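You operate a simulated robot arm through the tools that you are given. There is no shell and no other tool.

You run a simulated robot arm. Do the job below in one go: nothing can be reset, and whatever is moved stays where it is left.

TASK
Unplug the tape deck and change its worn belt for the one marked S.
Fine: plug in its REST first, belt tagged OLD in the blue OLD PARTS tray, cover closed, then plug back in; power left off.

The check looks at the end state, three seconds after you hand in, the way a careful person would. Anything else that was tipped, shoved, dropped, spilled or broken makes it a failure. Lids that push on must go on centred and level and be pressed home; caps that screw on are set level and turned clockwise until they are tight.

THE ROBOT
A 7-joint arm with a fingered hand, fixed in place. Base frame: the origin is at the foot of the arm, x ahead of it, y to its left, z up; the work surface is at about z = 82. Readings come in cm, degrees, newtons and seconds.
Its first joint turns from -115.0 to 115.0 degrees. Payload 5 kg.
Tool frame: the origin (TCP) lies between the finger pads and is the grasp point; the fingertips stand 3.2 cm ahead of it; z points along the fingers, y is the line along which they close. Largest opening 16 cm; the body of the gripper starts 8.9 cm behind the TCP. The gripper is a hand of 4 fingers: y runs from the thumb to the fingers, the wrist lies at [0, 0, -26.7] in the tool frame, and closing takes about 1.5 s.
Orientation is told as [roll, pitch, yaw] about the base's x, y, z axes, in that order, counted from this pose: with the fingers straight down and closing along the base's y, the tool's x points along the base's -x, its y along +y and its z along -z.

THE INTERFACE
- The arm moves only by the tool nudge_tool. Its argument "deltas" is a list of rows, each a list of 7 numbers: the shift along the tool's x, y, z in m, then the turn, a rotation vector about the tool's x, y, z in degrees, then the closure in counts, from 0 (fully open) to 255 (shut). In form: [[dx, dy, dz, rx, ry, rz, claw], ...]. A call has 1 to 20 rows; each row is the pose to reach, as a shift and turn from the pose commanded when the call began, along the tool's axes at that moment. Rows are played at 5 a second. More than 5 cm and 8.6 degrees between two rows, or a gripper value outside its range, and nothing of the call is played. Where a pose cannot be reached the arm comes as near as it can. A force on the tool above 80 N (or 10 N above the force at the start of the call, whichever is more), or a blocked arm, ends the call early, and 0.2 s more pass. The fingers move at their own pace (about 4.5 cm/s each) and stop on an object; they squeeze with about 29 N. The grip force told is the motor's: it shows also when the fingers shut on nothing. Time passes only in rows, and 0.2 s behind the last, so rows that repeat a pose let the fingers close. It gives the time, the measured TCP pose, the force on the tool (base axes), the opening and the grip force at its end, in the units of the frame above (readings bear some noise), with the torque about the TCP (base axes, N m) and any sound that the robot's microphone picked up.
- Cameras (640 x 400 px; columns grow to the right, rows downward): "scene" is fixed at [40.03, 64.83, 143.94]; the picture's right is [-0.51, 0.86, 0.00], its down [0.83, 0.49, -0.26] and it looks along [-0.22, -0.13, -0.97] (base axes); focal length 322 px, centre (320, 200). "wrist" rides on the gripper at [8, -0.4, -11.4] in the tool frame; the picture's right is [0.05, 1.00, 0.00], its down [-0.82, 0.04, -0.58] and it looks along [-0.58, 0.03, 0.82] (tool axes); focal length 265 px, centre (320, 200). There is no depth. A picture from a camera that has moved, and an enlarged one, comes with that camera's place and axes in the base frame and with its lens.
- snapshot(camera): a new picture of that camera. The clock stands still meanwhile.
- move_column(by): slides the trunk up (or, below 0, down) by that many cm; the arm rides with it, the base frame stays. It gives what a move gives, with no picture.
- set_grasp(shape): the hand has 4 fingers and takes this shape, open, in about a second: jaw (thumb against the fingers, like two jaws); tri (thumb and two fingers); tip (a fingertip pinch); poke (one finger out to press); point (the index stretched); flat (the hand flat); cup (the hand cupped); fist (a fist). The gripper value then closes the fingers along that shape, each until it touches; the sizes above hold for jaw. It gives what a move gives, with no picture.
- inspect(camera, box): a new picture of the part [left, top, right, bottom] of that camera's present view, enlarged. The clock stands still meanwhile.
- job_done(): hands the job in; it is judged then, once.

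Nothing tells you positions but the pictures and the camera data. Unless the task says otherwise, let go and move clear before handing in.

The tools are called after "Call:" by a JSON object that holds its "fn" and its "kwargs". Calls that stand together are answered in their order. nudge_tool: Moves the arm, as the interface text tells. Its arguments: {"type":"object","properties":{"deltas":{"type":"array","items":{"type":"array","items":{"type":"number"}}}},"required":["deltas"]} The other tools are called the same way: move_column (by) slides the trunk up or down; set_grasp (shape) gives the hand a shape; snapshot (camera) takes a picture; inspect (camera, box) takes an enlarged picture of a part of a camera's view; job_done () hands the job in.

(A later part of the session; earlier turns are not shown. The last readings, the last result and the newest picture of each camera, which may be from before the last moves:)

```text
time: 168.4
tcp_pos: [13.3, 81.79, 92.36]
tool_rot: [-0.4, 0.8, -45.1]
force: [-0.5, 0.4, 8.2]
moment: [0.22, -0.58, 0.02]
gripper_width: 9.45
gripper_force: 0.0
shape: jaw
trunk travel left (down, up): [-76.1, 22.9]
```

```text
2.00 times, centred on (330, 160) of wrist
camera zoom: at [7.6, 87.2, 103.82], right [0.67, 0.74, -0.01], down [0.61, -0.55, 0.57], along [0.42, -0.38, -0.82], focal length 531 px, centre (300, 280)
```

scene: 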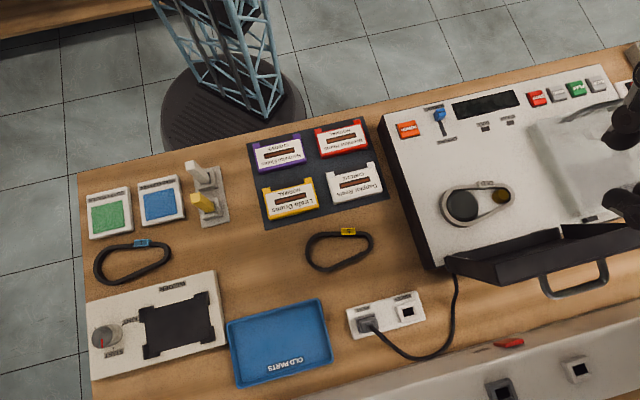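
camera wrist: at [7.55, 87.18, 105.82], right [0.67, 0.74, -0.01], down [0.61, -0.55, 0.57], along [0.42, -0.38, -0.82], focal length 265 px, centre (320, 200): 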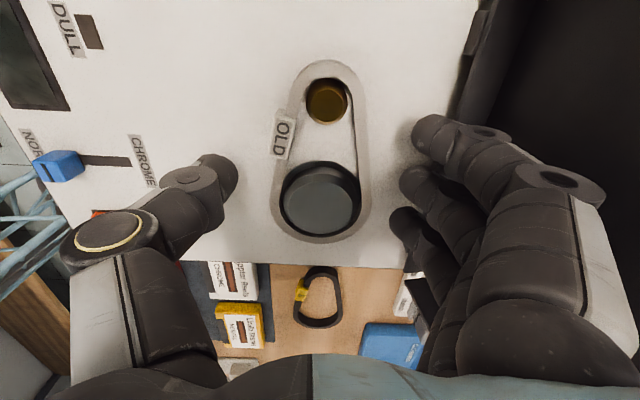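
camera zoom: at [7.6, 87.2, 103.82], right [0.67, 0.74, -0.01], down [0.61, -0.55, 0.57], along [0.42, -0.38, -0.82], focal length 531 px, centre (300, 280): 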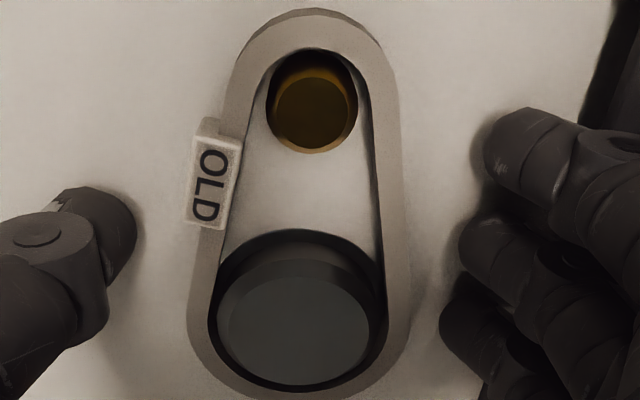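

Fingertips just touch the deck. I ease up 4 mm and close on the belt.

Call:
{"fn": "nudge_tool", "kwargs": {"deltas": [[0, 0, -0.004, 0, 0, 0, 105], [0, 0, -0.004, 0, 0, 0, 130], [0, 0, -0.004, 0, 0, 0, 150], [0, 0, -0.004, 0, 0, 0, 170], [0, 0, -0.004, 0, 0, 0, 200], [0, 0, -0.004, 0, 0, 0, 255], [0, 0, -0.004, 0, 0, 0, 255], [0, 0, -0.004, 0, 0, 0, 255]]}}

Call:
{"fn": "inspect", "kwargs": {"camera": "wrist", "box": [200, 60, 460, 260]}}

```text
time: 170.2
tcp_pos: [13.42, 81.98, 92.64]
tool_rot: [-0.5, 0.7, -44.9]
force: [2.5, 0.4, 0.7]
moment: [0.03, -0.09, 0.07]
gripper_width: 5.45
gripper_force: 29.1
shape: jaw
trunk travel left (down, up): [-76.1, 22.9]
```

```text
2.00 times, centred on (330, 160) of wrist
camera zoom: at [7.62, 87.22, 104.11], right [0.67, 0.74, -0.01], down [0.61, -0.55, 0.57], along [0.42, -0.38, -0.82], focal length 531 px, centre (300, 280)
```

zoom: 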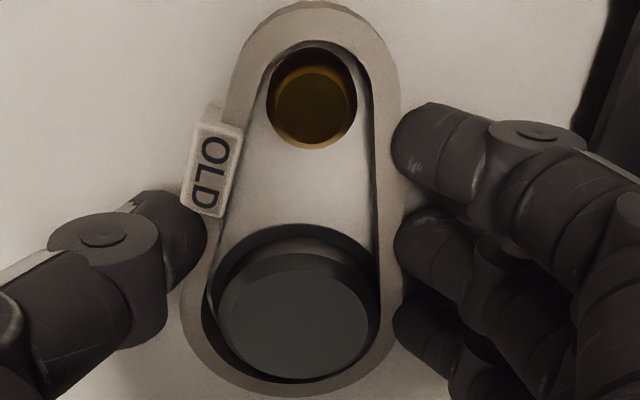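

Firm hold on the old belt. Lifting straight up off the pulleys.

Call:
{"fn": "nudge_tool", "kwargs": {"deltas": [[0, 0, -0.005, 0, 0, 0, 255], [0, 0, -0.01, 0, 0, 0, 255], [0, 0, -0.02, 0, 0, 0, 255], [0, 0, -0.035, 0, 0, 0, 255], [0, 0, -0.05, 0, 0, 0, 255], [0, 0, -0.05, 0, 0, 0, 255]]}}

Call:
{"fn": "snapshot", "kwargs": {"camera": "wrist"}}

Call:
{"fn": "snapshot", "kwargs": {"camera": "scene"}}

```text
time: 171.6
tcp_pos: [13.53, 81.94, 97.68]
tool_rot: [-0.5, 0.6, -45.0]
force: [-0.5, -0.4, -0.2]
moment: [0.02, -0.01, -0.02]
gripper_width: 5.44
gripper_force: 28.8
shape: jaw
trunk travel left (down, up): [-76.1, 22.9]
```

```text
taken
camera wrist: at [7.74, 87.2, 109.05], right [0.67, 0.74, -0.01], down [0.61, -0.55, 0.57], along [0.42, -0.39, -0.82], focal length 265 px, centre (320, 200)
```

wrist: 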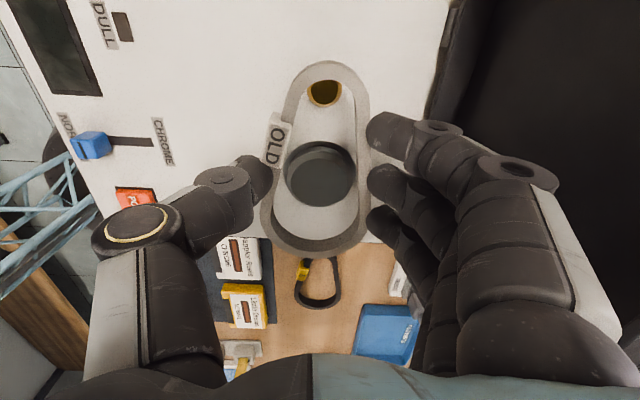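

```text
taken
```

scene: 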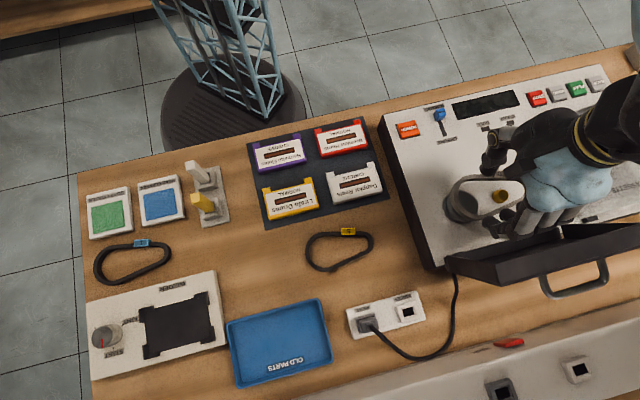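

The old belt is off. Carrying it to the tray (same orientation fits the tray lengthwise).

Call:
{"fn": "nudge_tool", "kwargs": {"deltas": [[0, 0, -0.04, 0, 0, 0, 255], [-0.02, 0.005, -0.065, 0, 0, 0, 255], [-0.06, 0.015, -0.065, 0, 0, 0, 255], [-0.1, 0.03, -0.065, 0, 0, 0, 255], [-0.14, 0.045, -0.065, 0, 0, 0, 255], [-0.18, 0.06, -0.065, 0, 0, 0, 255], [-0.22, 0.075, -0.065, 0, 0, 0, 255], [-0.26, 0.09, -0.065, 0, 0, 0, 255], [-0.3, 0.105, -0.065, 0, 0, 0, 255], [-0.34, 0.12, -0.06, 0, 0, 0, 255], [-0.375, 0.135, -0.05, 0, 0, 0, 255], [-0.396, 0.141, -0.03, 0, 0, 0, 255], [-0.396, 0.141, -0.01, 0, 0, 0, 255], [-0.396, 0.141, -0.01, 0, 0, 0, 255]]}}

Call:
{"fn": "snapshot", "kwargs": {"camera": "wrist"}}

Call:
{"fn": "snapshot", "kwargs": {"camera": "scene"}}

```text
time: 174.6
tcp_pos: [51.43, 63.84, 97.95]
tool_rot: [-0.6, 0.6, -45.1]
force: [-0.5, -0.8, 0.3]
moment: [0.03, -0.01, 0.0]
gripper_width: 5.35
gripper_force: 28.5
shape: jaw
trunk travel left (down, up): [-76.1, 22.9]
```

```text
taken
camera wrist: at [45.71, 69.21, 109.36], right [0.67, 0.74, -0.01], down [0.61, -0.55, 0.57], along [0.42, -0.38, -0.82], focal length 265 px, centre (320, 200)
```

wrist: 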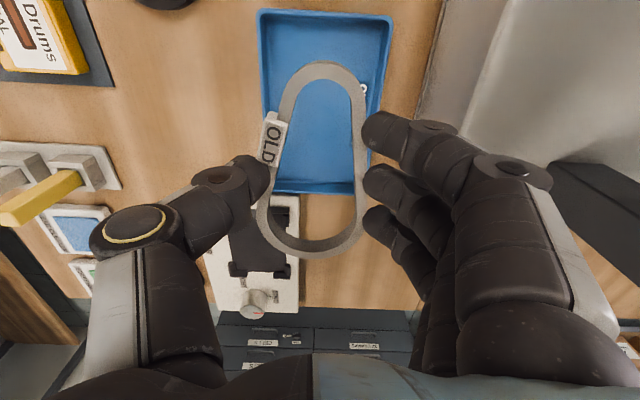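

```text
taken
```

scene: 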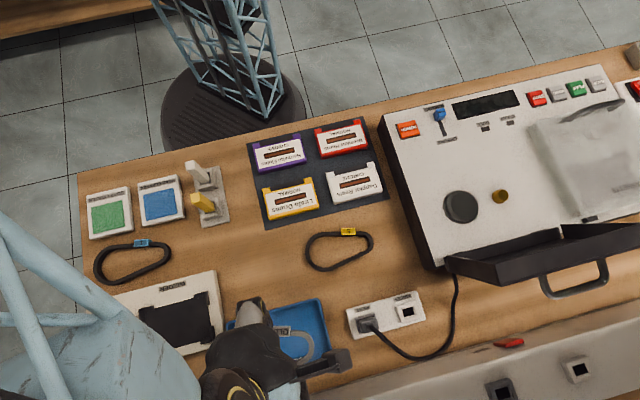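

Call:
{"fn": "nudge_tool", "kwargs": {"deltas": [[0, 0, 0.03, 0, 0, 0, 255], [0, 0, 0.06, 0, 0, 0, 255], [0, 0, 0.085, 0, 0, 0, 255], [0, 0, 0.09, 0, 0, 0, 255], [0, 0, 0.09, 0, 0, 0, 255]]}}

Call:
{"fn": "snapshot", "kwargs": {"camera": "wrist"}}

```text
time: 175.8
tcp_pos: [51.24, 63.96, 89.13]
tool_rot: [-0.5, 0.7, -45.0]
force: [0.6, 0.1, -0.6]
moment: [0.02, -0.02, 0.0]
gripper_width: 5.36
gripper_force: 28.4
shape: jaw
trunk travel left (down, up): [-76.1, 22.9]
```

```text
taken
camera wrist: at [45.43, 69.21, 100.54], right [0.67, 0.74, -0.01], down [0.61, -0.55, 0.57], along [0.42, -0.38, -0.82], focal length 265 px, centre (320, 200)
```

wrist: 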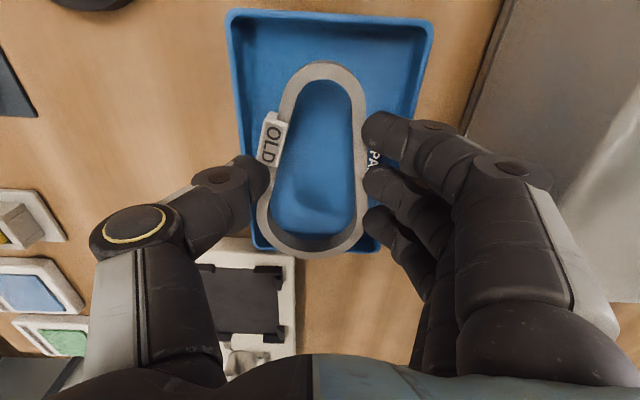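

Call:
{"fn": "nudge_tool", "kwargs": {"deltas": [[0, 0, 0.01, 0, 0, 0, 255], [0, 0, 0.02, 0, 0, 0, 255], [0, 0, 0.026, 0, 0, 0, 255], [0, 0, 0.026, 0, 0, 0, 255]]}}

Call:
{"fn": "snapshot", "kwargs": {"camera": "wrist"}}

```text
time: 176.8
tcp_pos: [51.46, 63.98, 86.81]
tool_rot: [-0.5, 0.8, -45.1]
force: [3.4, 1.2, 17.9]
moment: [-0.2, -0.18, -0.17]
gripper_width: 5.38
gripper_force: 29.2
shape: jaw
trunk travel left (down, up): [-76.1, 22.9]
```

```text
taken
camera wrist: at [45.53, 69.23, 98.13], right [0.67, 0.74, -0.01], down [0.61, -0.55, 0.57], along [0.42, -0.38, -0.82], focal length 265 px, centre (320, 200)
```

wrist: 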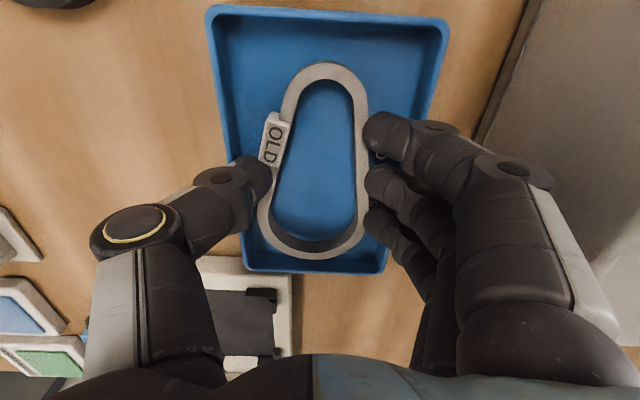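

Call:
{"fn": "nudge_tool", "kwargs": {"deltas": [[0, 0, -0.003, 0, 0, 0, 230], [0, 0, -0.003, 0, 0, 0, 190], [0, 0, -0.003, 0, 0, 0, 165], [0, 0, -0.003, 0, 0, 0, 155], [0, 0, -0.003, 0, 0, 0, 150], [0, 0, -0.003, 0, 0, 0, 150]]}}

Call:
{"fn": "snapshot", "kwargs": {"camera": "wrist"}}

```text
time: 178.2
tcp_pos: [51.29, 63.86, 86.84]
tool_rot: [-0.5, 0.7, -45.0]
force: [2.0, 2.0, 6.6]
moment: [-0.01, -0.11, -0.3]
gripper_width: 5.99
gripper_force: 0.1
shape: jaw
trunk travel left (down, up): [-76.1, 22.9]
```

```text
taken
camera wrist: at [45.47, 69.17, 98.21], right [0.67, 0.74, -0.01], down [0.61, -0.55, 0.57], along [0.42, -0.38, -0.82], focal length 265 px, centre (320, 200)
```

wrist: 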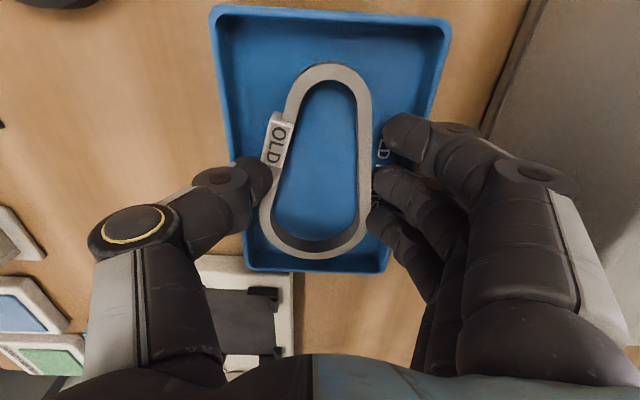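

Call:
{"fn": "nudge_tool", "kwargs": {"deltas": [[0, 0.001, -0.005, 0, 0, 0, 152], [0, 0.001, -0.015, 0, 0, 0, 152], [0, 0.001, -0.03, 0, 0, 0, 150], [0, 0.001, -0.06, 0, 0, 0, 140], [0, 0.001, -0.1, 0, 0, 0, 130], [0, 0.001, -0.12, 0, 0, 0, 130]]}}

Call:
{"fn": "snapshot", "kwargs": {"camera": "wrist"}}

Call:
{"fn": "snapshot", "kwargs": {"camera": "scene"}}

```text
time: 179.6
tcp_pos: [51.53, 63.86, 98.67]
tool_rot: [-0.6, 0.6, -45.1]
force: [-0.3, 0.3, -0.4]
moment: [0.01, 0.02, 0.0]
gripper_width: 7.75
gripper_force: 0.0
shape: jaw
trunk travel left (down, up): [-76.1, 22.9]
```

```text
taken
camera wrist: at [45.68, 69.33, 110.09], right [0.67, 0.74, -0.01], down [0.62, -0.55, 0.57], along [0.42, -0.39, -0.82], focal length 265 px, centre (320, 200)
```

wrist: 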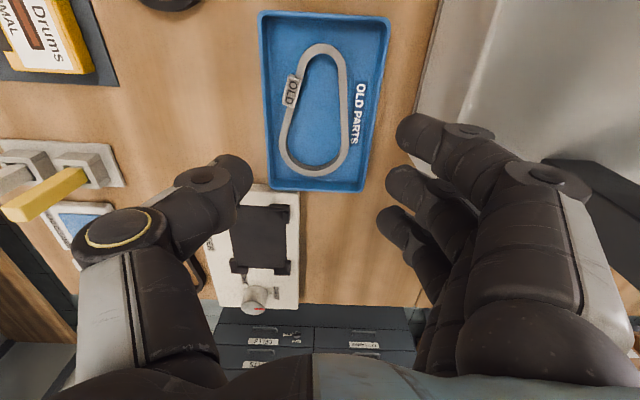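

```text
taken
```

scene: 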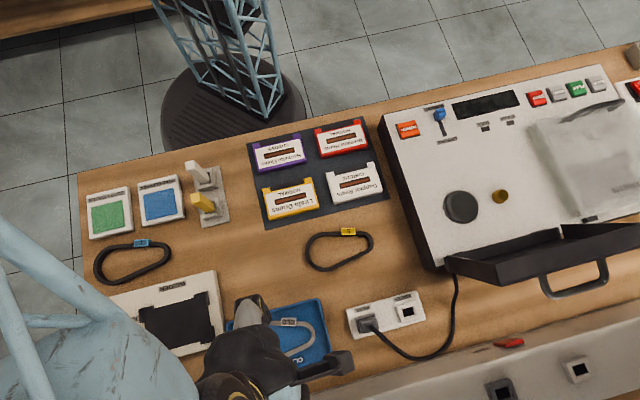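

The OLD belt lies flat in the tray, tray unmoved. Next belt S: its axis is about 129° and centre near (32.2, 64.7). Moving above it.

Call:
{"fn": "nudge_tool", "kwargs": {"deltas": [[0.02, -0.02, -0.02, 0, 0, 1, 130], [0.05, -0.046, -0.02, 0, 0, 2.5, 120], [0.08, -0.074, -0.02, 0, 0, 4, 115], [0.11, -0.101, -0.02, 0, 0, 5.2, 115], [0.142, -0.131, -0.01, 0, 0, 6.4, 115], [0.142, -0.131, 0.0, 0, 0, 6.4, 115]]}}

Call:
{"fn": "snapshot", "kwargs": {"camera": "wrist"}}

Call:
{"fn": "inspect", "kwargs": {"camera": "wrist", "box": [220, 40, 440, 220]}}

```text
time: 181.0
tcp_pos: [32.33, 64.56, 98.76]
tool_rot: [-0.6, 0.7, -51.5]
force: [0.8, -0.5, -0.2]
moment: [-0.01, 0.02, -0.01]
gripper_width: 8.68
gripper_force: 0.0
shape: jaw
trunk travel left (down, up): [-76.1, 22.9]
```

```text
taken
camera wrist: at [27.26, 70.58, 110.26], right [0.75, 0.66, -0.01], down [0.55, -0.61, 0.57], along [0.37, -0.43, -0.82], focal length 265 px, centre (320, 200)
```

wrist: 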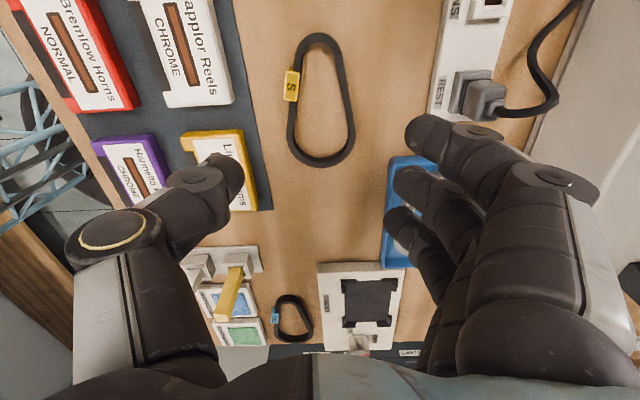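

```text
2.22 times, centred on (330, 130) of wrist
camera zoom: at [27.26, 70.58, 110.26], right [0.75, 0.66, -0.01], down [0.55, -0.61, 0.57], along [0.37, -0.43, -0.82], focal length 590 px, centre (298, 356)
```

zoom: 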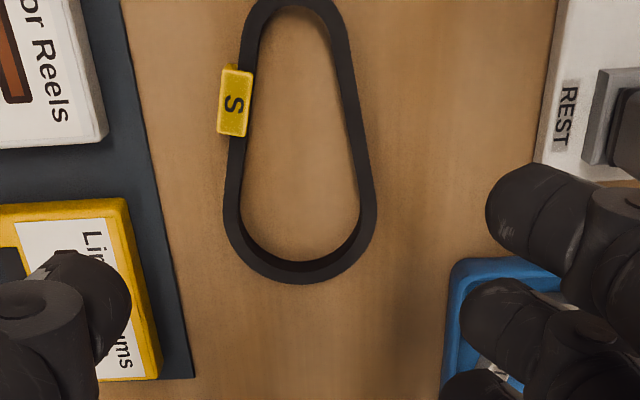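

Call:
{"fn": "nudge_tool", "kwargs": {"deltas": [[0.003, -0.0017, 0.02, 0, 0, -4.3, 115], [0.003, -0.0017, 0.05, 0, 0, -4.3, 115], [0.003, -0.0017, 0.08, 0, 0, -4.3, 115], [0.003, -0.0017, 0.11, 0, 0, -4.3, 115], [0.003, -0.0017, 0.115, 0, 0, -4.3, 115], [0.003, -0.0017, 0.115, 0, 0, -4.3, 115]]}}

Call:
{"fn": "snapshot", "kwargs": {"camera": "wrist"}}

Call:
{"fn": "inspect", "kwargs": {"camera": "wrist", "box": [200, 60, 460, 260]}}

```text
time: 182.4
tcp_pos: [31.73, 64.88, 87.41]
tool_rot: [-0.5, 0.7, -47.1]
force: [0.7, -0.1, -0.3]
moment: [0.0, 0.0, 0.0]
gripper_width: 8.71
gripper_force: 0.1
shape: jaw
trunk travel left (down, up): [-76.1, 22.9]
```

```text
taken
camera wrist: at [26.24, 70.39, 98.86], right [0.7, 0.72, -0.01], down [0.59, -0.57, 0.57], along [0.4, -0.4, -0.82], focal length 265 px, centre (320, 200)
```

wrist: 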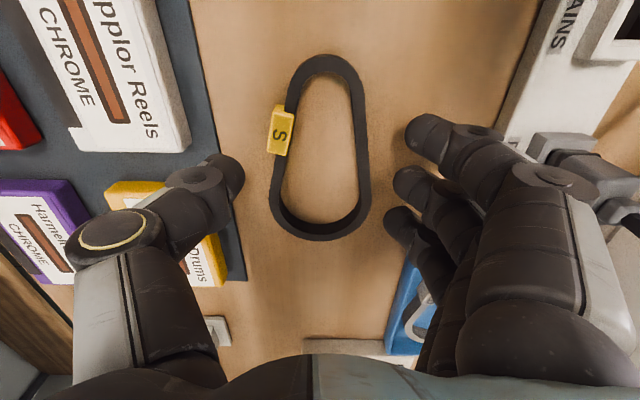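

```text
2.00 times, centred on (330, 160) of wrist
camera zoom: at [26.24, 70.39, 98.86], right [0.7, 0.72, -0.01], down [0.59, -0.57, 0.57], along [0.4, -0.4, -0.82], focal length 531 px, centre (300, 280)
```

zoom: 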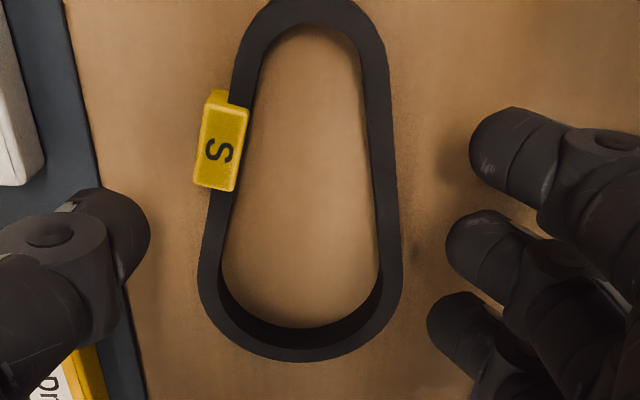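

The view matches the old-belt grip almost exactly. I narrow the hand a bit (to stay off the cassette mat) and lower.

Call:
{"fn": "nudge_tool", "kwargs": {"deltas": [[0.001, 0, 0, 0, 0, 0, 130], [0.0013, 0, 0.003, 0, 0, 0, 137], [0.0013, 0, 0.01, 0, 0, 0, 137], [0.0013, 0, 0.015, 0, 0, 0, 137], [0.0013, 0, 0.015, 0, 0, 0, 137]]}}

Call:
{"fn": "inspect", "kwargs": {"camera": "wrist", "box": [200, 60, 460, 260]}}

```text
time: 183.6
tcp_pos: [31.63, 65.0, 86.16]
tool_rot: [-0.5, 0.7, -47.2]
force: [-0.4, 0.0, -1.2]
moment: [-0.01, 0.0, 0.01]
gripper_width: 7.5
gripper_force: 0.1
shape: jaw
trunk travel left (down, up): [-76.1, 22.9]
```

```text
2.00 times, centred on (330, 160) of wrist
camera zoom: at [26.05, 70.48, 97.43], right [0.7, 0.72, -0.01], down [0.59, -0.57, 0.57], along [0.4, -0.4, -0.82], focal length 531 px, centre (300, 280)
```

zoom: 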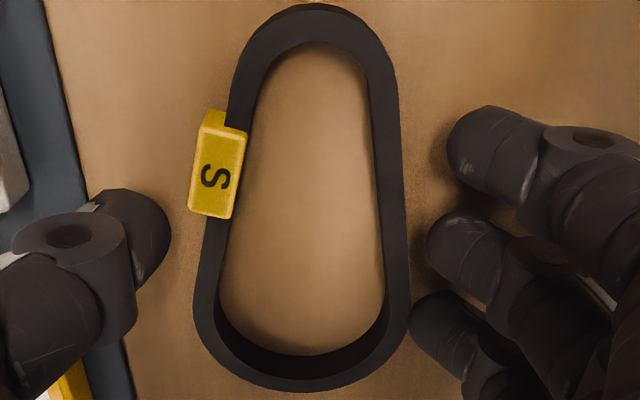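

Call:
{"fn": "nudge_tool", "kwargs": {"deltas": [[0, 0, 0.003, 0, 0, 0, 137], [0, 0, 0.007, 0, 0, 0, 137], [0, 0, 0.007, 0, 0, 0, 137]]}}

Call:
{"fn": "inspect", "kwargs": {"camera": "wrist", "box": [200, 60, 460, 260]}}

```text
time: 184.4
tcp_pos: [31.61, 65.01, 85.5]
tool_rot: [-0.4, 0.6, -47.1]
force: [0.5, -0.4, 2.2]
moment: [0.0, -0.16, -0.01]
gripper_width: 7.51
gripper_force: 0.1
shape: jaw
trunk travel left (down, up): [-76.1, 22.9]
```

```text
2.00 times, centred on (330, 160) of wrist
camera zoom: at [26.1, 70.55, 96.87], right [0.7, 0.72, -0.01], down [0.59, -0.57, 0.57], along [0.4, -0.4, -0.82], focal length 531 px, centre (300, 280)
```

zoom: 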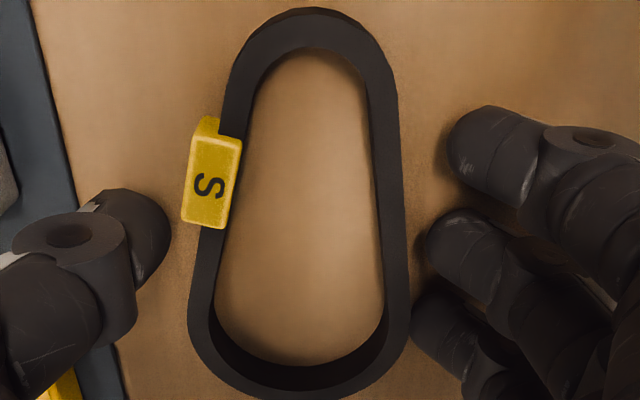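

Same picture as with the old belt. Closing on belt S.

Call:
{"fn": "nudge_tool", "kwargs": {"deltas": [[0, 0, -0.001, 0, 0, 0, 150], [0, 0, -0.001, 0, 0, 0, 165], [0, 0, -0.001, 0, 0, 0, 185], [0, 0, -0.001, 0, 0, 0, 210], [0, 0, -0.001, 0, 0, 0, 255], [0, 0, -0.001, 0, 0, 0, 255], [0, 0, -0.001, 0, 0, 0, 255]]}}

Call:
{"fn": "nudge_tool", "kwargs": {"deltas": [[0, 0, -0.01, 0, 0, 0, 255], [0, 0, -0.03, 0, 0, 0, 255], [0, 0, -0.05, 0, 0, 0, 255], [0, 0, -0.05, 0, 0, 0, 255]]}}

Call:
{"fn": "snapshot", "kwargs": {"camera": "wrist"}}

Call:
{"fn": "inspect", "kwargs": {"camera": "wrist", "box": [200, 60, 460, 260]}}

```text
time: 186.0
tcp_pos: [31.57, 64.95, 85.49]
tool_rot: [-0.5, 0.6, -47.1]
force: [0.3, 0.5, -0.3]
moment: [-0.01, 0.0, 0.01]
gripper_width: 5.53
gripper_force: 29.3
shape: jaw
trunk travel left (down, up): [-76.1, 22.9]
```

```text
time: 187.0
tcp_pos: [31.72, 65.14, 90.47]
tool_rot: [-0.6, 0.7, -47.0]
force: [0.0, 0.3, -1.8]
moment: [-0.01, 0.01, -0.01]
gripper_width: 5.52
gripper_force: 29.2
shape: jaw
trunk travel left (down, up): [-76.1, 22.9]
```

```text
taken
camera wrist: at [26.19, 70.56, 101.93], right [0.7, 0.72, -0.01], down [0.59, -0.57, 0.57], along [0.4, -0.4, -0.82], focal length 265 px, centre (320, 200)
```

wrist: 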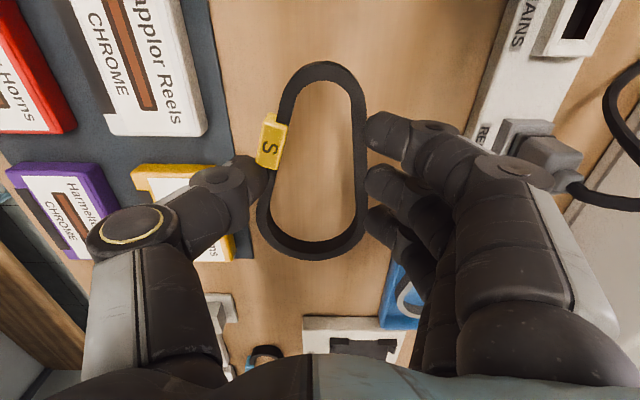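

```text
2.00 times, centred on (330, 160) of wrist
camera zoom: at [26.19, 70.56, 101.93], right [0.7, 0.72, -0.01], down [0.59, -0.57, 0.57], along [0.4, -0.4, -0.82], focal length 531 px, centre (300, 280)
```

zoom: 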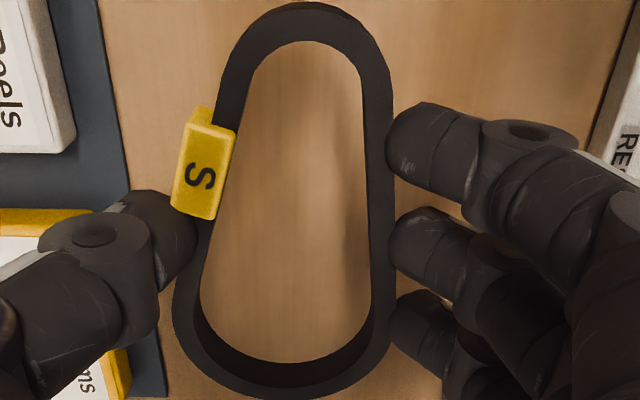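

Belt S is held just like the old one was (about 2 mm offset, <1° twist). Carrying it over the pulleys with those corrections.

Call:
{"fn": "nudge_tool", "kwargs": {"deltas": [[0, 0, -0.04, 0, 0, 0, 255], [0.01, 0, -0.08, 0, 0, 0, 255], [0.03, -0.002, -0.11, 0, 0, -0.5, 255], [0.06, -0.004, -0.135, 0, 0, -1, 255], [0.095, -0.006, -0.135, 0, 0, -1.5, 255], [0.13, -0.008, -0.135, 0, 0, -2, 255], [0.165, -0.01, -0.135, 0, 0, -2.5, 255], [0.2, -0.013, -0.135, 0, 0, -2.9, 255], [0.23, -0.015, -0.125, 0, 0, -2.9, 255], [0.248, -0.016, -0.1, 0, 0, -2.9, 255], [0.248, -0.016, -0.08, 0, 0, -2.9, 255], [0.248, -0.016, -0.08, 0, 0, -2.9, 255]]}}

Call:
{"fn": "snapshot", "kwargs": {"camera": "wrist"}}

Call:
{"fn": "inspect", "kwargs": {"camera": "wrist", "box": [200, 60, 460, 260]}}

```text
time: 189.6
tcp_pos: [13.87, 81.9, 98.97]
tool_rot: [-0.4, 0.7, -44.2]
force: [0.5, -1.0, -0.4]
moment: [0.03, -0.02, 0.0]
gripper_width: 5.51
gripper_force: 28.9
shape: jaw
trunk travel left (down, up): [-76.1, 22.9]
```

```text
taken
camera wrist: at [7.87, 87.21, 110.33], right [0.66, 0.75, -0.01], down [0.62, -0.54, 0.57], along [0.42, -0.38, -0.82], focal length 265 px, centre (320, 200)
```

wrist: 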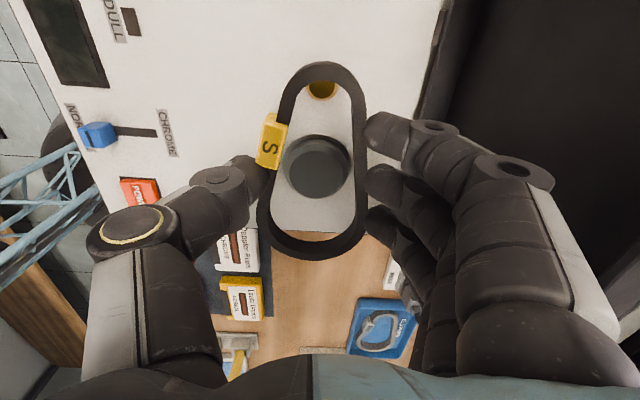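

```text
2.00 times, centred on (330, 160) of wrist
camera zoom: at [7.87, 87.21, 110.33], right [0.66, 0.75, -0.01], down [0.62, -0.54, 0.57], along [0.42, -0.38, -0.82], focal length 531 px, centre (300, 280)
```

zoom: 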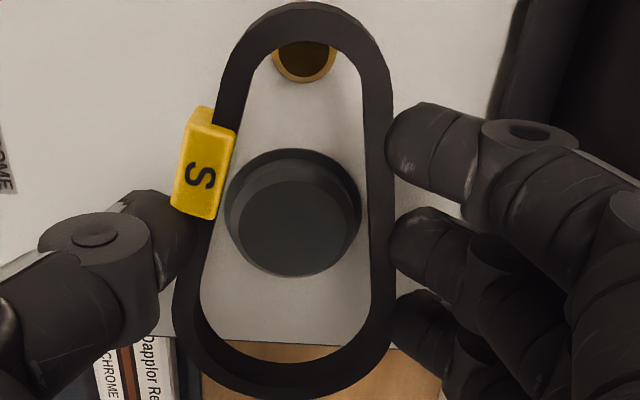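

Call:
{"fn": "nudge_tool", "kwargs": {"deltas": [[0.0025, 0.0005, 0.01, 0, 0, 0, 255], [0.0025, 0.0005, 0.02, 0, 0, 0, 255], [0.0025, 0.0005, 0.025, 0, 0, 0, 255], [0.0025, 0.0005, 0.025, 0, 0, 0, 255]]}}

Call:
{"fn": "inspect", "kwargs": {"camera": "wrist", "box": [200, 60, 460, 260]}}

Call:
{"fn": "inspect", "kwargs": {"camera": "scene", "box": [420, 150, 560, 250]}}

```text
time: 190.6
tcp_pos: [13.64, 82.29, 96.28]
tool_rot: [-0.4, 0.6, -44.2]
force: [0.4, -0.5, -1.0]
moment: [0.05, -0.01, 0.0]
gripper_width: 5.53
gripper_force: 28.3
shape: jaw
trunk travel left (down, up): [-76.1, 22.9]
```

```text
2.00 times, centred on (330, 160) of wrist
camera zoom: at [7.77, 87.53, 107.83], right [0.66, 0.75, -0.01], down [0.62, -0.54, 0.57], along [0.42, -0.38, -0.82], focal length 531 px, centre (300, 280)
```

zoom: 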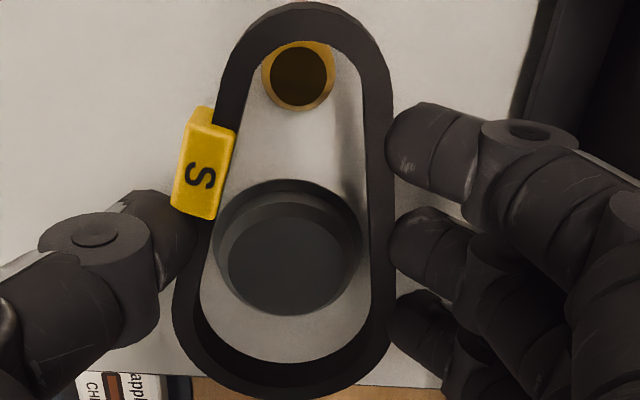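

```text
4.00 times, centred on (490, 200) of scene
camera zoom: at [40.03, 64.83, 143.94], right [-0.51, 0.86, 0.0], down [0.83, 0.49, -0.26], along [-0.22, -0.13, -0.97], focal length 1287 px, centre (-360, 200)
```

zoom: 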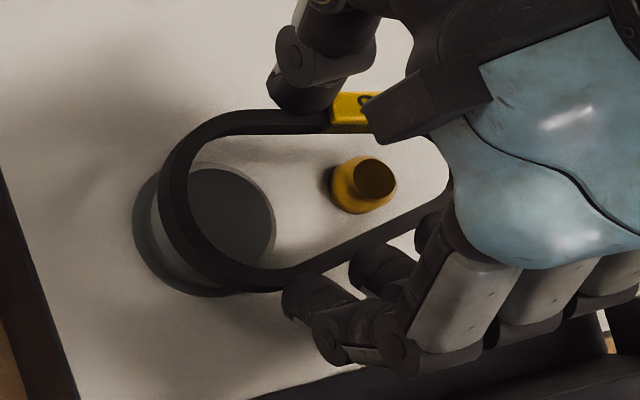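

Call:
{"fn": "inspect", "kwargs": {"camera": "wrist", "box": [270, 60, 380, 250]}}

```text
2.11 times, centred on (325, 155) of wrist
camera zoom: at [7.77, 87.53, 107.83], right [0.66, 0.75, -0.01], down [0.62, -0.54, 0.57], along [0.42, -0.38, -0.82], focal length 559 px, centre (310, 295)
```

zoom: 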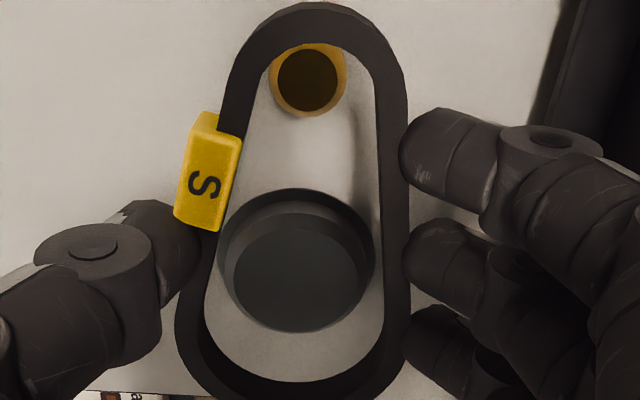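

By replicating the old belt's pose the alignment should be within about 1–2 mm. Lowering slowly and watching the force.

Call:
{"fn": "nudge_tool", "kwargs": {"deltas": [[0, 0, 0.004, 0, 0, 0, 255], [0, 0, 0.008, 0, 0, 0, 255], [0, 0, 0.012, 0, 0, 0, 255], [0, 0, 0.012, 0, 0, 0, 255]]}}

Call:
{"fn": "inspect", "kwargs": {"camera": "wrist", "box": [270, 60, 380, 250]}}

```text
time: 191.6
tcp_pos: [13.55, 82.37, 95.1]
tool_rot: [-0.6, 0.7, -44.2]
force: [-0.8, 0.6, -1.2]
moment: [-0.02, 0.01, 0.0]
gripper_width: 5.52
gripper_force: 28.8
shape: jaw
trunk travel left (down, up): [-76.1, 22.9]
```

```text
2.11 times, centred on (325, 155) of wrist
camera zoom: at [7.7, 87.55, 106.6], right [0.66, 0.75, -0.01], down [0.62, -0.54, 0.57], along [0.42, -0.38, -0.82], focal length 559 px, centre (310, 295)
```

zoom: 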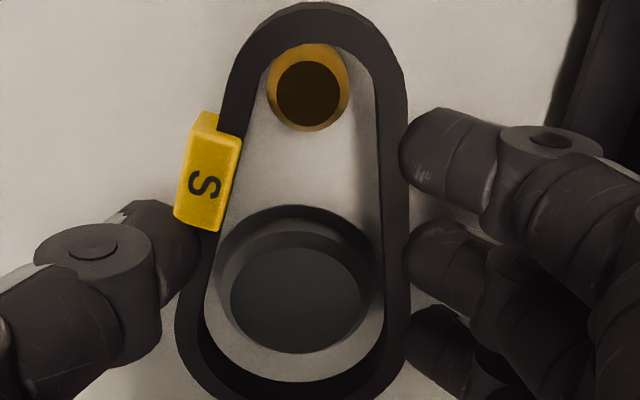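

Call:
{"fn": "nudge_tool", "kwargs": {"deltas": [[0, 0, 0.004, 0, 0, 0, 255], [0, 0, 0.008, 0, 0, 0, 255], [0, 0, 0.008, 0, 0, 0, 255]]}}

Call:
{"fn": "nudge_tool", "kwargs": {"deltas": [[0, 0, 0.004, 0, 0, 0, 255], [0, 0, 0.006, 0, 0, 0, 255], [0, 0, 0.006, 0, 0, 0, 255]]}}

Call:
{"fn": "inspect", "kwargs": {"camera": "wrist", "box": [200, 60, 460, 260]}}

Call:
{"fn": "inspect", "kwargs": {"camera": "scene", "box": [420, 150, 560, 250]}}

```text
time: 192.4
tcp_pos: [13.76, 82.27, 94.33]
tool_rot: [-0.5, 0.8, -44.2]
force: [0.6, 0.0, 0.0]
moment: [0.01, -0.01, 0.04]
gripper_width: 5.53
gripper_force: 28.9
shape: jaw
trunk travel left (down, up): [-76.1, 22.9]
```

```text
time: 193.2
tcp_pos: [13.57, 82.35, 93.8]
tool_rot: [-0.5, 0.8, -44.2]
force: [0.5, 0.4, 0.1]
moment: [0.0, -0.01, 0.0]
gripper_width: 5.49
gripper_force: 29.1
shape: jaw
trunk travel left (down, up): [-76.1, 22.9]
```

```text
2.00 times, centred on (330, 160) of wrist
camera zoom: at [7.71, 87.51, 105.23], right [0.66, 0.75, -0.01], down [0.62, -0.54, 0.57], along [0.42, -0.38, -0.82], focal length 531 px, centre (300, 280)
```

zoom: 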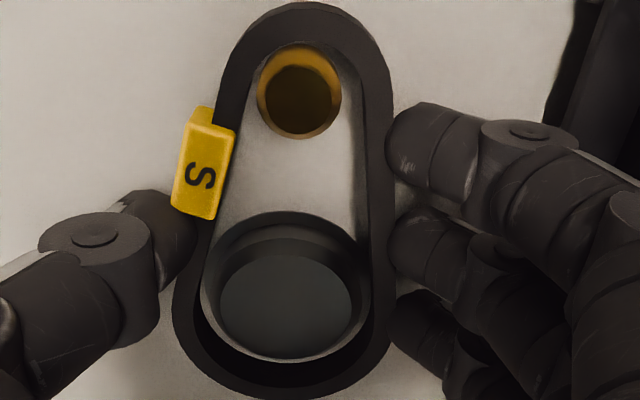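

```text
4.00 times, centred on (490, 200) of scene
camera zoom: at [40.03, 64.83, 143.94], right [-0.51, 0.86, 0.0], down [0.83, 0.49, -0.26], along [-0.22, -0.13, -0.97], focal length 1287 px, centre (-360, 200)
```

zoom: 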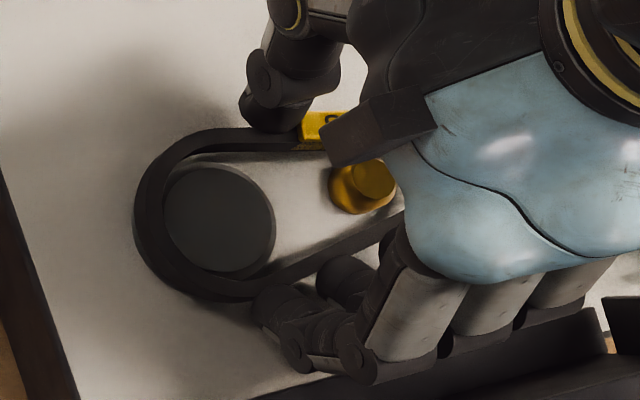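

The pulleys are inside the loop with no resistance. Lowering the rest.

Call:
{"fn": "nudge_tool", "kwargs": {"deltas": [[0, 0, 0.004, 0, 0, 0, 255], [0, 0, 0.008, 0, 0, 0, 255], [0, 0, 0.008, 0, 0, 0, 255]]}}

Call:
{"fn": "nudge_tool", "kwargs": {"deltas": [[0, 0, 0.003, 0, 0, 0, 255], [0, 0, 0.004, 0, 0, 0, 255], [0, 0, 0.004, 0, 0, 0, 255]]}}

Call:
{"fn": "inspect", "kwargs": {"camera": "wrist", "box": [200, 60, 460, 260]}}

Call:
{"fn": "inspect", "kwargs": {"camera": "scene", "box": [420, 150, 560, 250]}}

```text
time: 194.0
tcp_pos: [13.64, 82.1, 92.96]
tool_rot: [-0.5, 0.7, -44.2]
force: [-0.2, 0.2, -0.2]
moment: [-0.06, 0.01, 0.0]
gripper_width: 5.52
gripper_force: 28.9
shape: jaw
trunk travel left (down, up): [-76.1, 22.9]
```

```text
time: 194.8
tcp_pos: [13.57, 82.14, 92.47]
tool_rot: [-0.5, 0.7, -44.2]
force: [0.0, 0.2, 0.2]
moment: [-0.06, 0.02, 0.0]
gripper_width: 5.54
gripper_force: 28.5
shape: jaw
trunk travel left (down, up): [-76.1, 22.9]
```

```text
2.00 times, centred on (330, 160) of wrist
camera zoom: at [7.68, 87.49, 103.93], right [0.66, 0.75, -0.01], down [0.62, -0.54, 0.57], along [0.42, -0.38, -0.82], focal length 531 px, centre (300, 280)
```

zoom: 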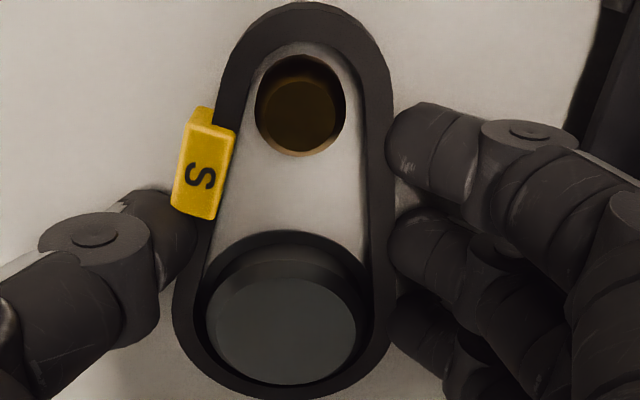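

```text
4.00 times, centred on (490, 200) of scene
camera zoom: at [40.03, 64.83, 143.94], right [-0.51, 0.86, 0.0], down [0.83, 0.49, -0.26], along [-0.22, -0.13, -0.97], focal length 1287 px, centre (-360, 200)
```

zoom: 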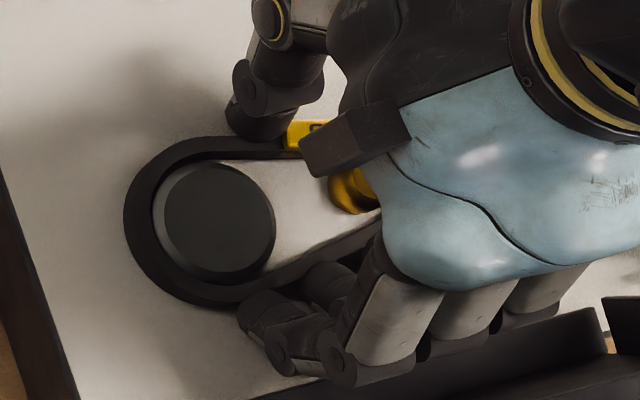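

Belt S is fully down around both pulleys. Releasing gently.

Call:
{"fn": "nudge_tool", "kwargs": {"deltas": [[0, 0, -0.001, 0, 0, 0, 220], [0, 0, -0.001, 0, 0, 0, 180], [0, 0, -0.001, 0, 0, 0, 160], [0, 0, -0.001, 0, 0, 0, 145], [0, 0, -0.001, 0, 0, 0, 130], [0, 0, -0.001, 0, 0, 0, 120], [0, 0, -0.001, 0, 0, 0, 120], [0, 0, -0.02, 0, 0, 0, 120], [0, 0, -0.05, 0, 0, 0, 120], [0, 0, -0.09, 0, 0, 0, 120], [0, 0, -0.13, 0, 0, 0, 120], [0, 0, -0.17, 0, 0, 0, 120]]}}

Call:
{"fn": "snapshot", "kwargs": {"camera": "wrist"}}

Call:
{"fn": "inspect", "kwargs": {"camera": "wrist", "box": [250, 20, 410, 160]}}

Call:
{"fn": "inspect", "kwargs": {"camera": "scene", "box": [400, 130, 640, 310]}}

```text
time: 197.4
tcp_pos: [13.86, 82.22, 109.63]
tool_rot: [-0.5, 0.8, -44.2]
force: [0.1, -0.3, -0.3]
moment: [0.05, 0.0, 0.04]
gripper_width: 8.41
gripper_force: 0.0
shape: jaw
trunk travel left (down, up): [-76.1, 22.9]
```

```text
taken
camera wrist: at [7.97, 87.35, 121.15], right [0.66, 0.75, -0.01], down [0.62, -0.54, 0.57], along [0.42, -0.38, -0.82], focal length 265 px, centre (320, 200)
```

wrist: 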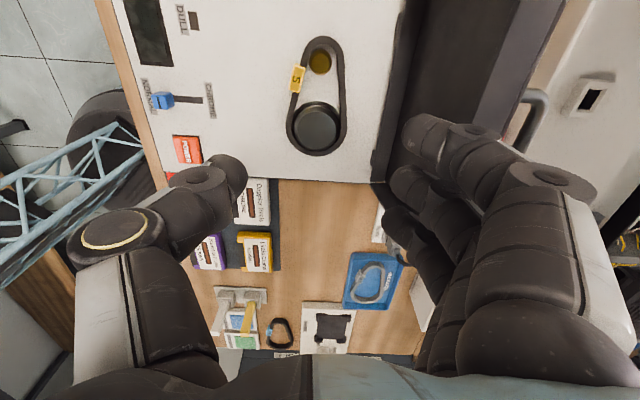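

```text
2.86 times, centred on (330, 90) of wrist
camera zoom: at [7.97, 87.35, 121.15], right [0.66, 0.75, -0.01], down [0.62, -0.54, 0.57], along [0.42, -0.38, -0.82], focal length 758 px, centre (291, 514)
```

zoom: 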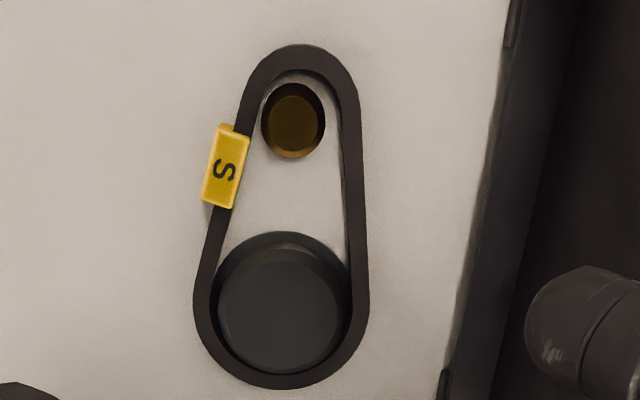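

```text
2.22 times, centred on (520, 220) of scene
camera zoom: at [40.03, 64.83, 143.94], right [-0.51, 0.86, 0.0], down [0.83, 0.49, -0.26], along [-0.22, -0.13, -0.97], focal length 715 px, centre (-124, 156)
```

zoom: 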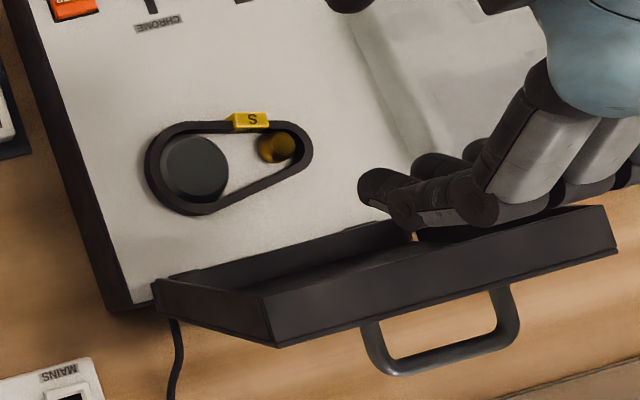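

Belt S is seated around both pulleys. Now the cover: I'll hook the fingers behind its top-left corner (left of the handle) and swing it down supported on the thumb. Moving above that corner.

Call:
{"fn": "nudge_tool", "kwargs": {"deltas": [[-0.02, 0.0, -0.03, 0, 0, 0, 120], [-0.04, 0.02, -0.05, 0, 0, 0, 120], [-0.06, 0.04, -0.05, 0, 0, 0, 120], [-0.083, 0.065, -0.05, 0, 0, 0, 120], [-0.083, 0.08, -0.05, 0, 0, 0, 120], [-0.083, 0.08, -0.05, 0, 0, 0, 120]]}}

Call:
{"fn": "snapshot", "kwargs": {"camera": "wrist"}}

Call:
{"fn": "snapshot", "kwargs": {"camera": "scene"}}

```text
time: 198.8
tcp_pos: [25.51, 82.13, 114.39]
tool_rot: [-0.6, 0.8, -44.4]
force: [-0.1, -0.4, -0.1]
moment: [0.05, 0.02, -0.01]
gripper_width: 8.39
gripper_force: 0.0
shape: jaw
trunk travel left (down, up): [-76.1, 22.9]
```

```text
taken
camera wrist: at [19.65, 87.3, 125.92], right [0.66, 0.75, -0.01], down [0.62, -0.54, 0.57], along [0.42, -0.38, -0.82], focal length 265 px, centre (320, 200)
```

wrist: 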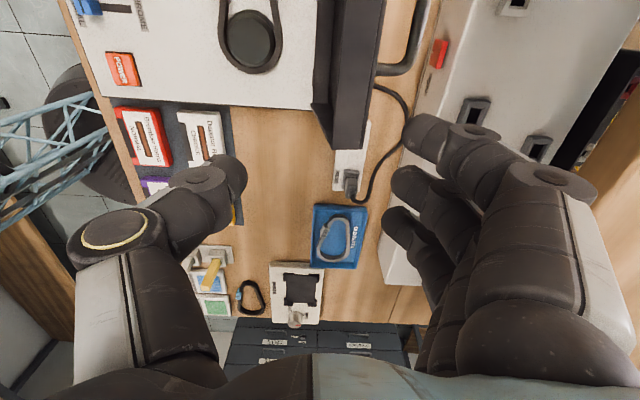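

```text
taken
```

scene: 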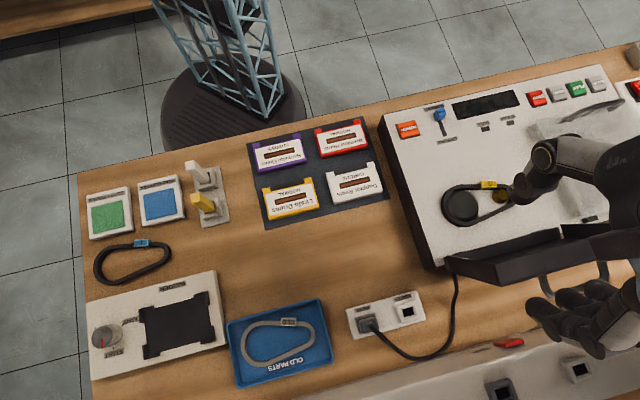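

Call:
{"fn": "nudge_tool", "kwargs": {"deltas": [[0, 0.002, 0.02, 0, 0, 0, 120], [0, 0.003, 0.045, 0, 0, 0, 120], [0, 0.003, 0.07, 0, 0, 0, 120], [0, 0.003, 0.09, 0, 0, 0, 120], [0, 0.003, 0.09, 0, 0, 0, 120]]}}

Call:
{"fn": "snapshot", "kwargs": {"camera": "wrist"}}

Call:
{"fn": "inspect", "kwargs": {"camera": "scene", "box": [400, 130, 640, 310]}}

```text
time: 200.0
tcp_pos: [25.35, 82.29, 105.17]
tool_rot: [-0.5, 0.8, -44.3]
force: [-0.3, -0.6, 0.4]
moment: [0.02, -0.02, -0.05]
gripper_width: 8.4
gripper_force: 0.1
shape: jaw
trunk travel left (down, up): [-76.1, 22.9]
```

```text
taken
camera wrist: at [19.61, 87.51, 116.69], right [0.66, 0.75, -0.01], down [0.62, -0.54, 0.57], along [0.42, -0.38, -0.82], focal length 265 px, centre (320, 200)
```

wrist: 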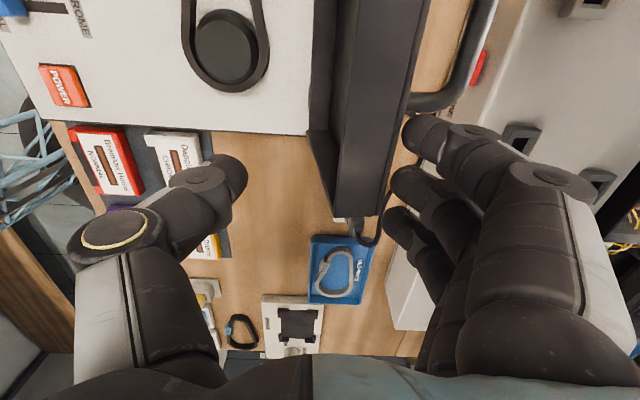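

```text
2.22 times, centred on (520, 220) of scene
camera zoom: at [40.03, 64.83, 143.94], right [-0.51, 0.86, 0.0], down [0.83, 0.49, -0.26], along [-0.22, -0.13, -0.97], focal length 715 px, centre (-124, 156)
```

zoom: 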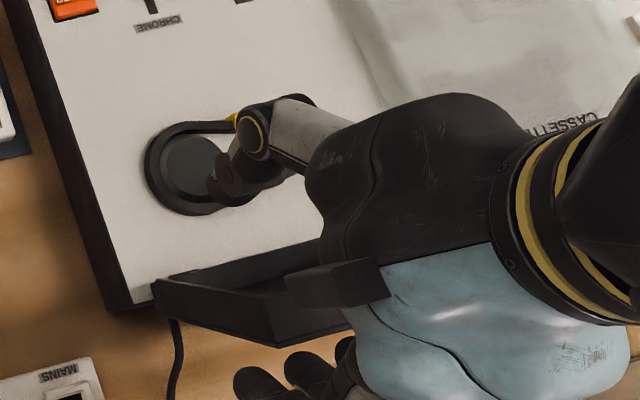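

The fingers can go behind the lid here, but letting it down gently is better done by its handle. That needs slightly more reach, so I'll first test in free air whether the hand can lean outward a little at this yaw.

Call:
{"fn": "nudge_tool", "kwargs": {"deltas": [[0, -0.003, -0.03, 0, 0, 0, 120], [0, -0.003, -0.07, 0, 0, 0, 120], [0, -0.02, -0.1, 0, 0, 0, 120], [0.01, -0.06, -0.12, 0, 0, 0, 120], [0.03, -0.1, -0.12, 0, 0, 0, 120], [0.05, -0.12, -0.12, 0, 0, 0, 120], [0.05, -0.12, -0.12, 0, 0, 0, 120]]}}

Call:
{"fn": "nudge_tool", "kwargs": {"deltas": [[0, 0, 0, -3, 0, 0, 120], [0, 0, 0, -6, 0, 0, 120], [0, 0, 0, -6, 0, 0, 120]]}}

```text
time: 201.6
tcp_pos: [13.64, 77.26, 117.36]
tool_rot: [-0.4, 0.7, -44.2]
force: [0.4, -0.5, 0.7]
moment: [-0.02, 0.0, -0.02]
gripper_width: 8.39
gripper_force: 0.0
shape: jaw
trunk travel left (down, up): [-76.1, 22.9]
```

```text
time: 202.4
tcp_pos: [13.84, 77.24, 117.5]
tool_rot: [5.5, 0.6, -44.3]
force: [-0.1, 0.1, -0.1]
moment: [-0.04, 0.0, -0.02]
gripper_width: 8.39
gripper_force: 0.1
shape: jaw
trunk travel left (down, up): [-76.1, 22.9]
```

Call:
{"fn": "nudge_tool", "kwargs": {"deltas": [[0, 0, 0, -4, 0, 0, 120], [0, 0, 0, -8, 0, 0, 120], [0, 0, 0, -12, 0, 0, 120], [0, 0, 0, -12, 0, 0, 120]]}}

Call:
{"fn": "snapshot", "kwargs": {"camera": "wrist"}}

```text
time: 203.4
tcp_pos: [13.73, 77.26, 117.55]
tool_rot: [17.5, 0.7, -44.2]
force: [0.5, 0.3, -0.1]
moment: [0.02, 0.01, -0.02]
gripper_width: 8.4
gripper_force: 0.0
shape: jaw
trunk travel left (down, up): [-76.1, 22.9]
```

```text
taken
camera wrist: at [5.46, 80.01, 128.22], right [0.63, 0.71, 0.3], down [0.5, -0.67, 0.55], along [0.6, -0.2, -0.78], focal length 265 px, centre (320, 200)
```

wrist: 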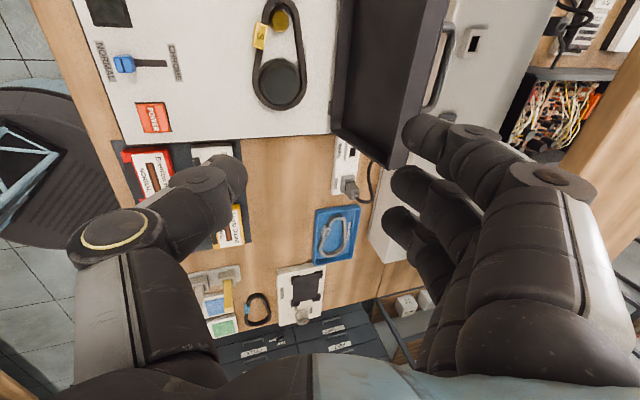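

Leaning works here. The bar at its open position is about e2 = 83.1, z = 101. I reduce the lean to 4° and move over the bar (toward its left half, e1 ≈ 47) for an accurate look.

Call:
{"fn": "nudge_tool", "kwargs": {"deltas": [[0, 0, 0, 5, 0, 0, 160], [0, 0, 0, 10, 0, 0, 190], [0, 0, 0, 14, 0, 0, 205], [0, 0, 0, 14, 0, 0, 210]]}}

Call:
{"fn": "nudge_tool", "kwargs": {"deltas": [[0.005, 0.04, 0.003, 0, 0, 0, 212], [0.01, 0.08, 0.006, 0, 0, 0, 212], [0.015, 0.12, 0.009, 0, 0, 0, 212], [0.018, 0.16, 0.012, 0, 0, 0, 212], [0.02, 0.185, 0.03, 0, 0, 0, 212], [0.02, 0.185, 0.055, 0, 0, 0, 212], [0.02, 0.185, 0.055, 0, 0, 0, 212]]}}

Call:
{"fn": "snapshot", "kwargs": {"camera": "wrist"}}

Call:
{"fn": "snapshot", "kwargs": {"camera": "scene"}}

```text
time: 204.4
tcp_pos: [13.64, 77.22, 117.57]
tool_rot: [3.5, 0.7, -44.2]
force: [0.1, 1.0, 0.1]
moment: [0.01, 0.02, 0.01]
gripper_width: 2.86
gripper_force: 0.1
shape: jaw
trunk travel left (down, up): [-76.1, 22.9]
```

```text
time: 206.0
tcp_pos: [25.22, 91.97, 113.32]
tool_rot: [3.6, 0.7, -44.2]
force: [-11.3, -7.7, 10.6]
moment: [0.65, -0.84, 0.01]
gripper_width: 2.6
gripper_force: 0.0
shape: jaw
trunk travel left (down, up): [-76.1, 22.9]
```

```text
taken
camera wrist: at [18.69, 96.69, 124.81], right [0.66, 0.75, 0.06], down [0.59, -0.57, 0.57], along [0.46, -0.34, -0.82], focal length 265 px, centre (320, 200)
```

wrist: 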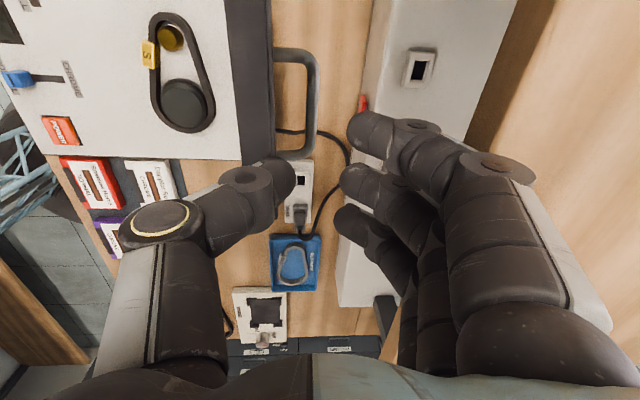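

```text
taken
```

scene: 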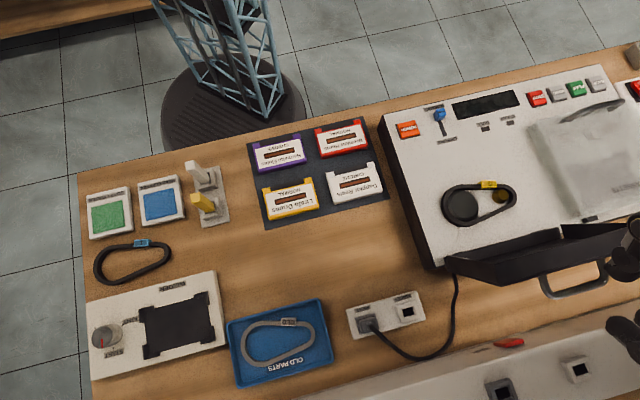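

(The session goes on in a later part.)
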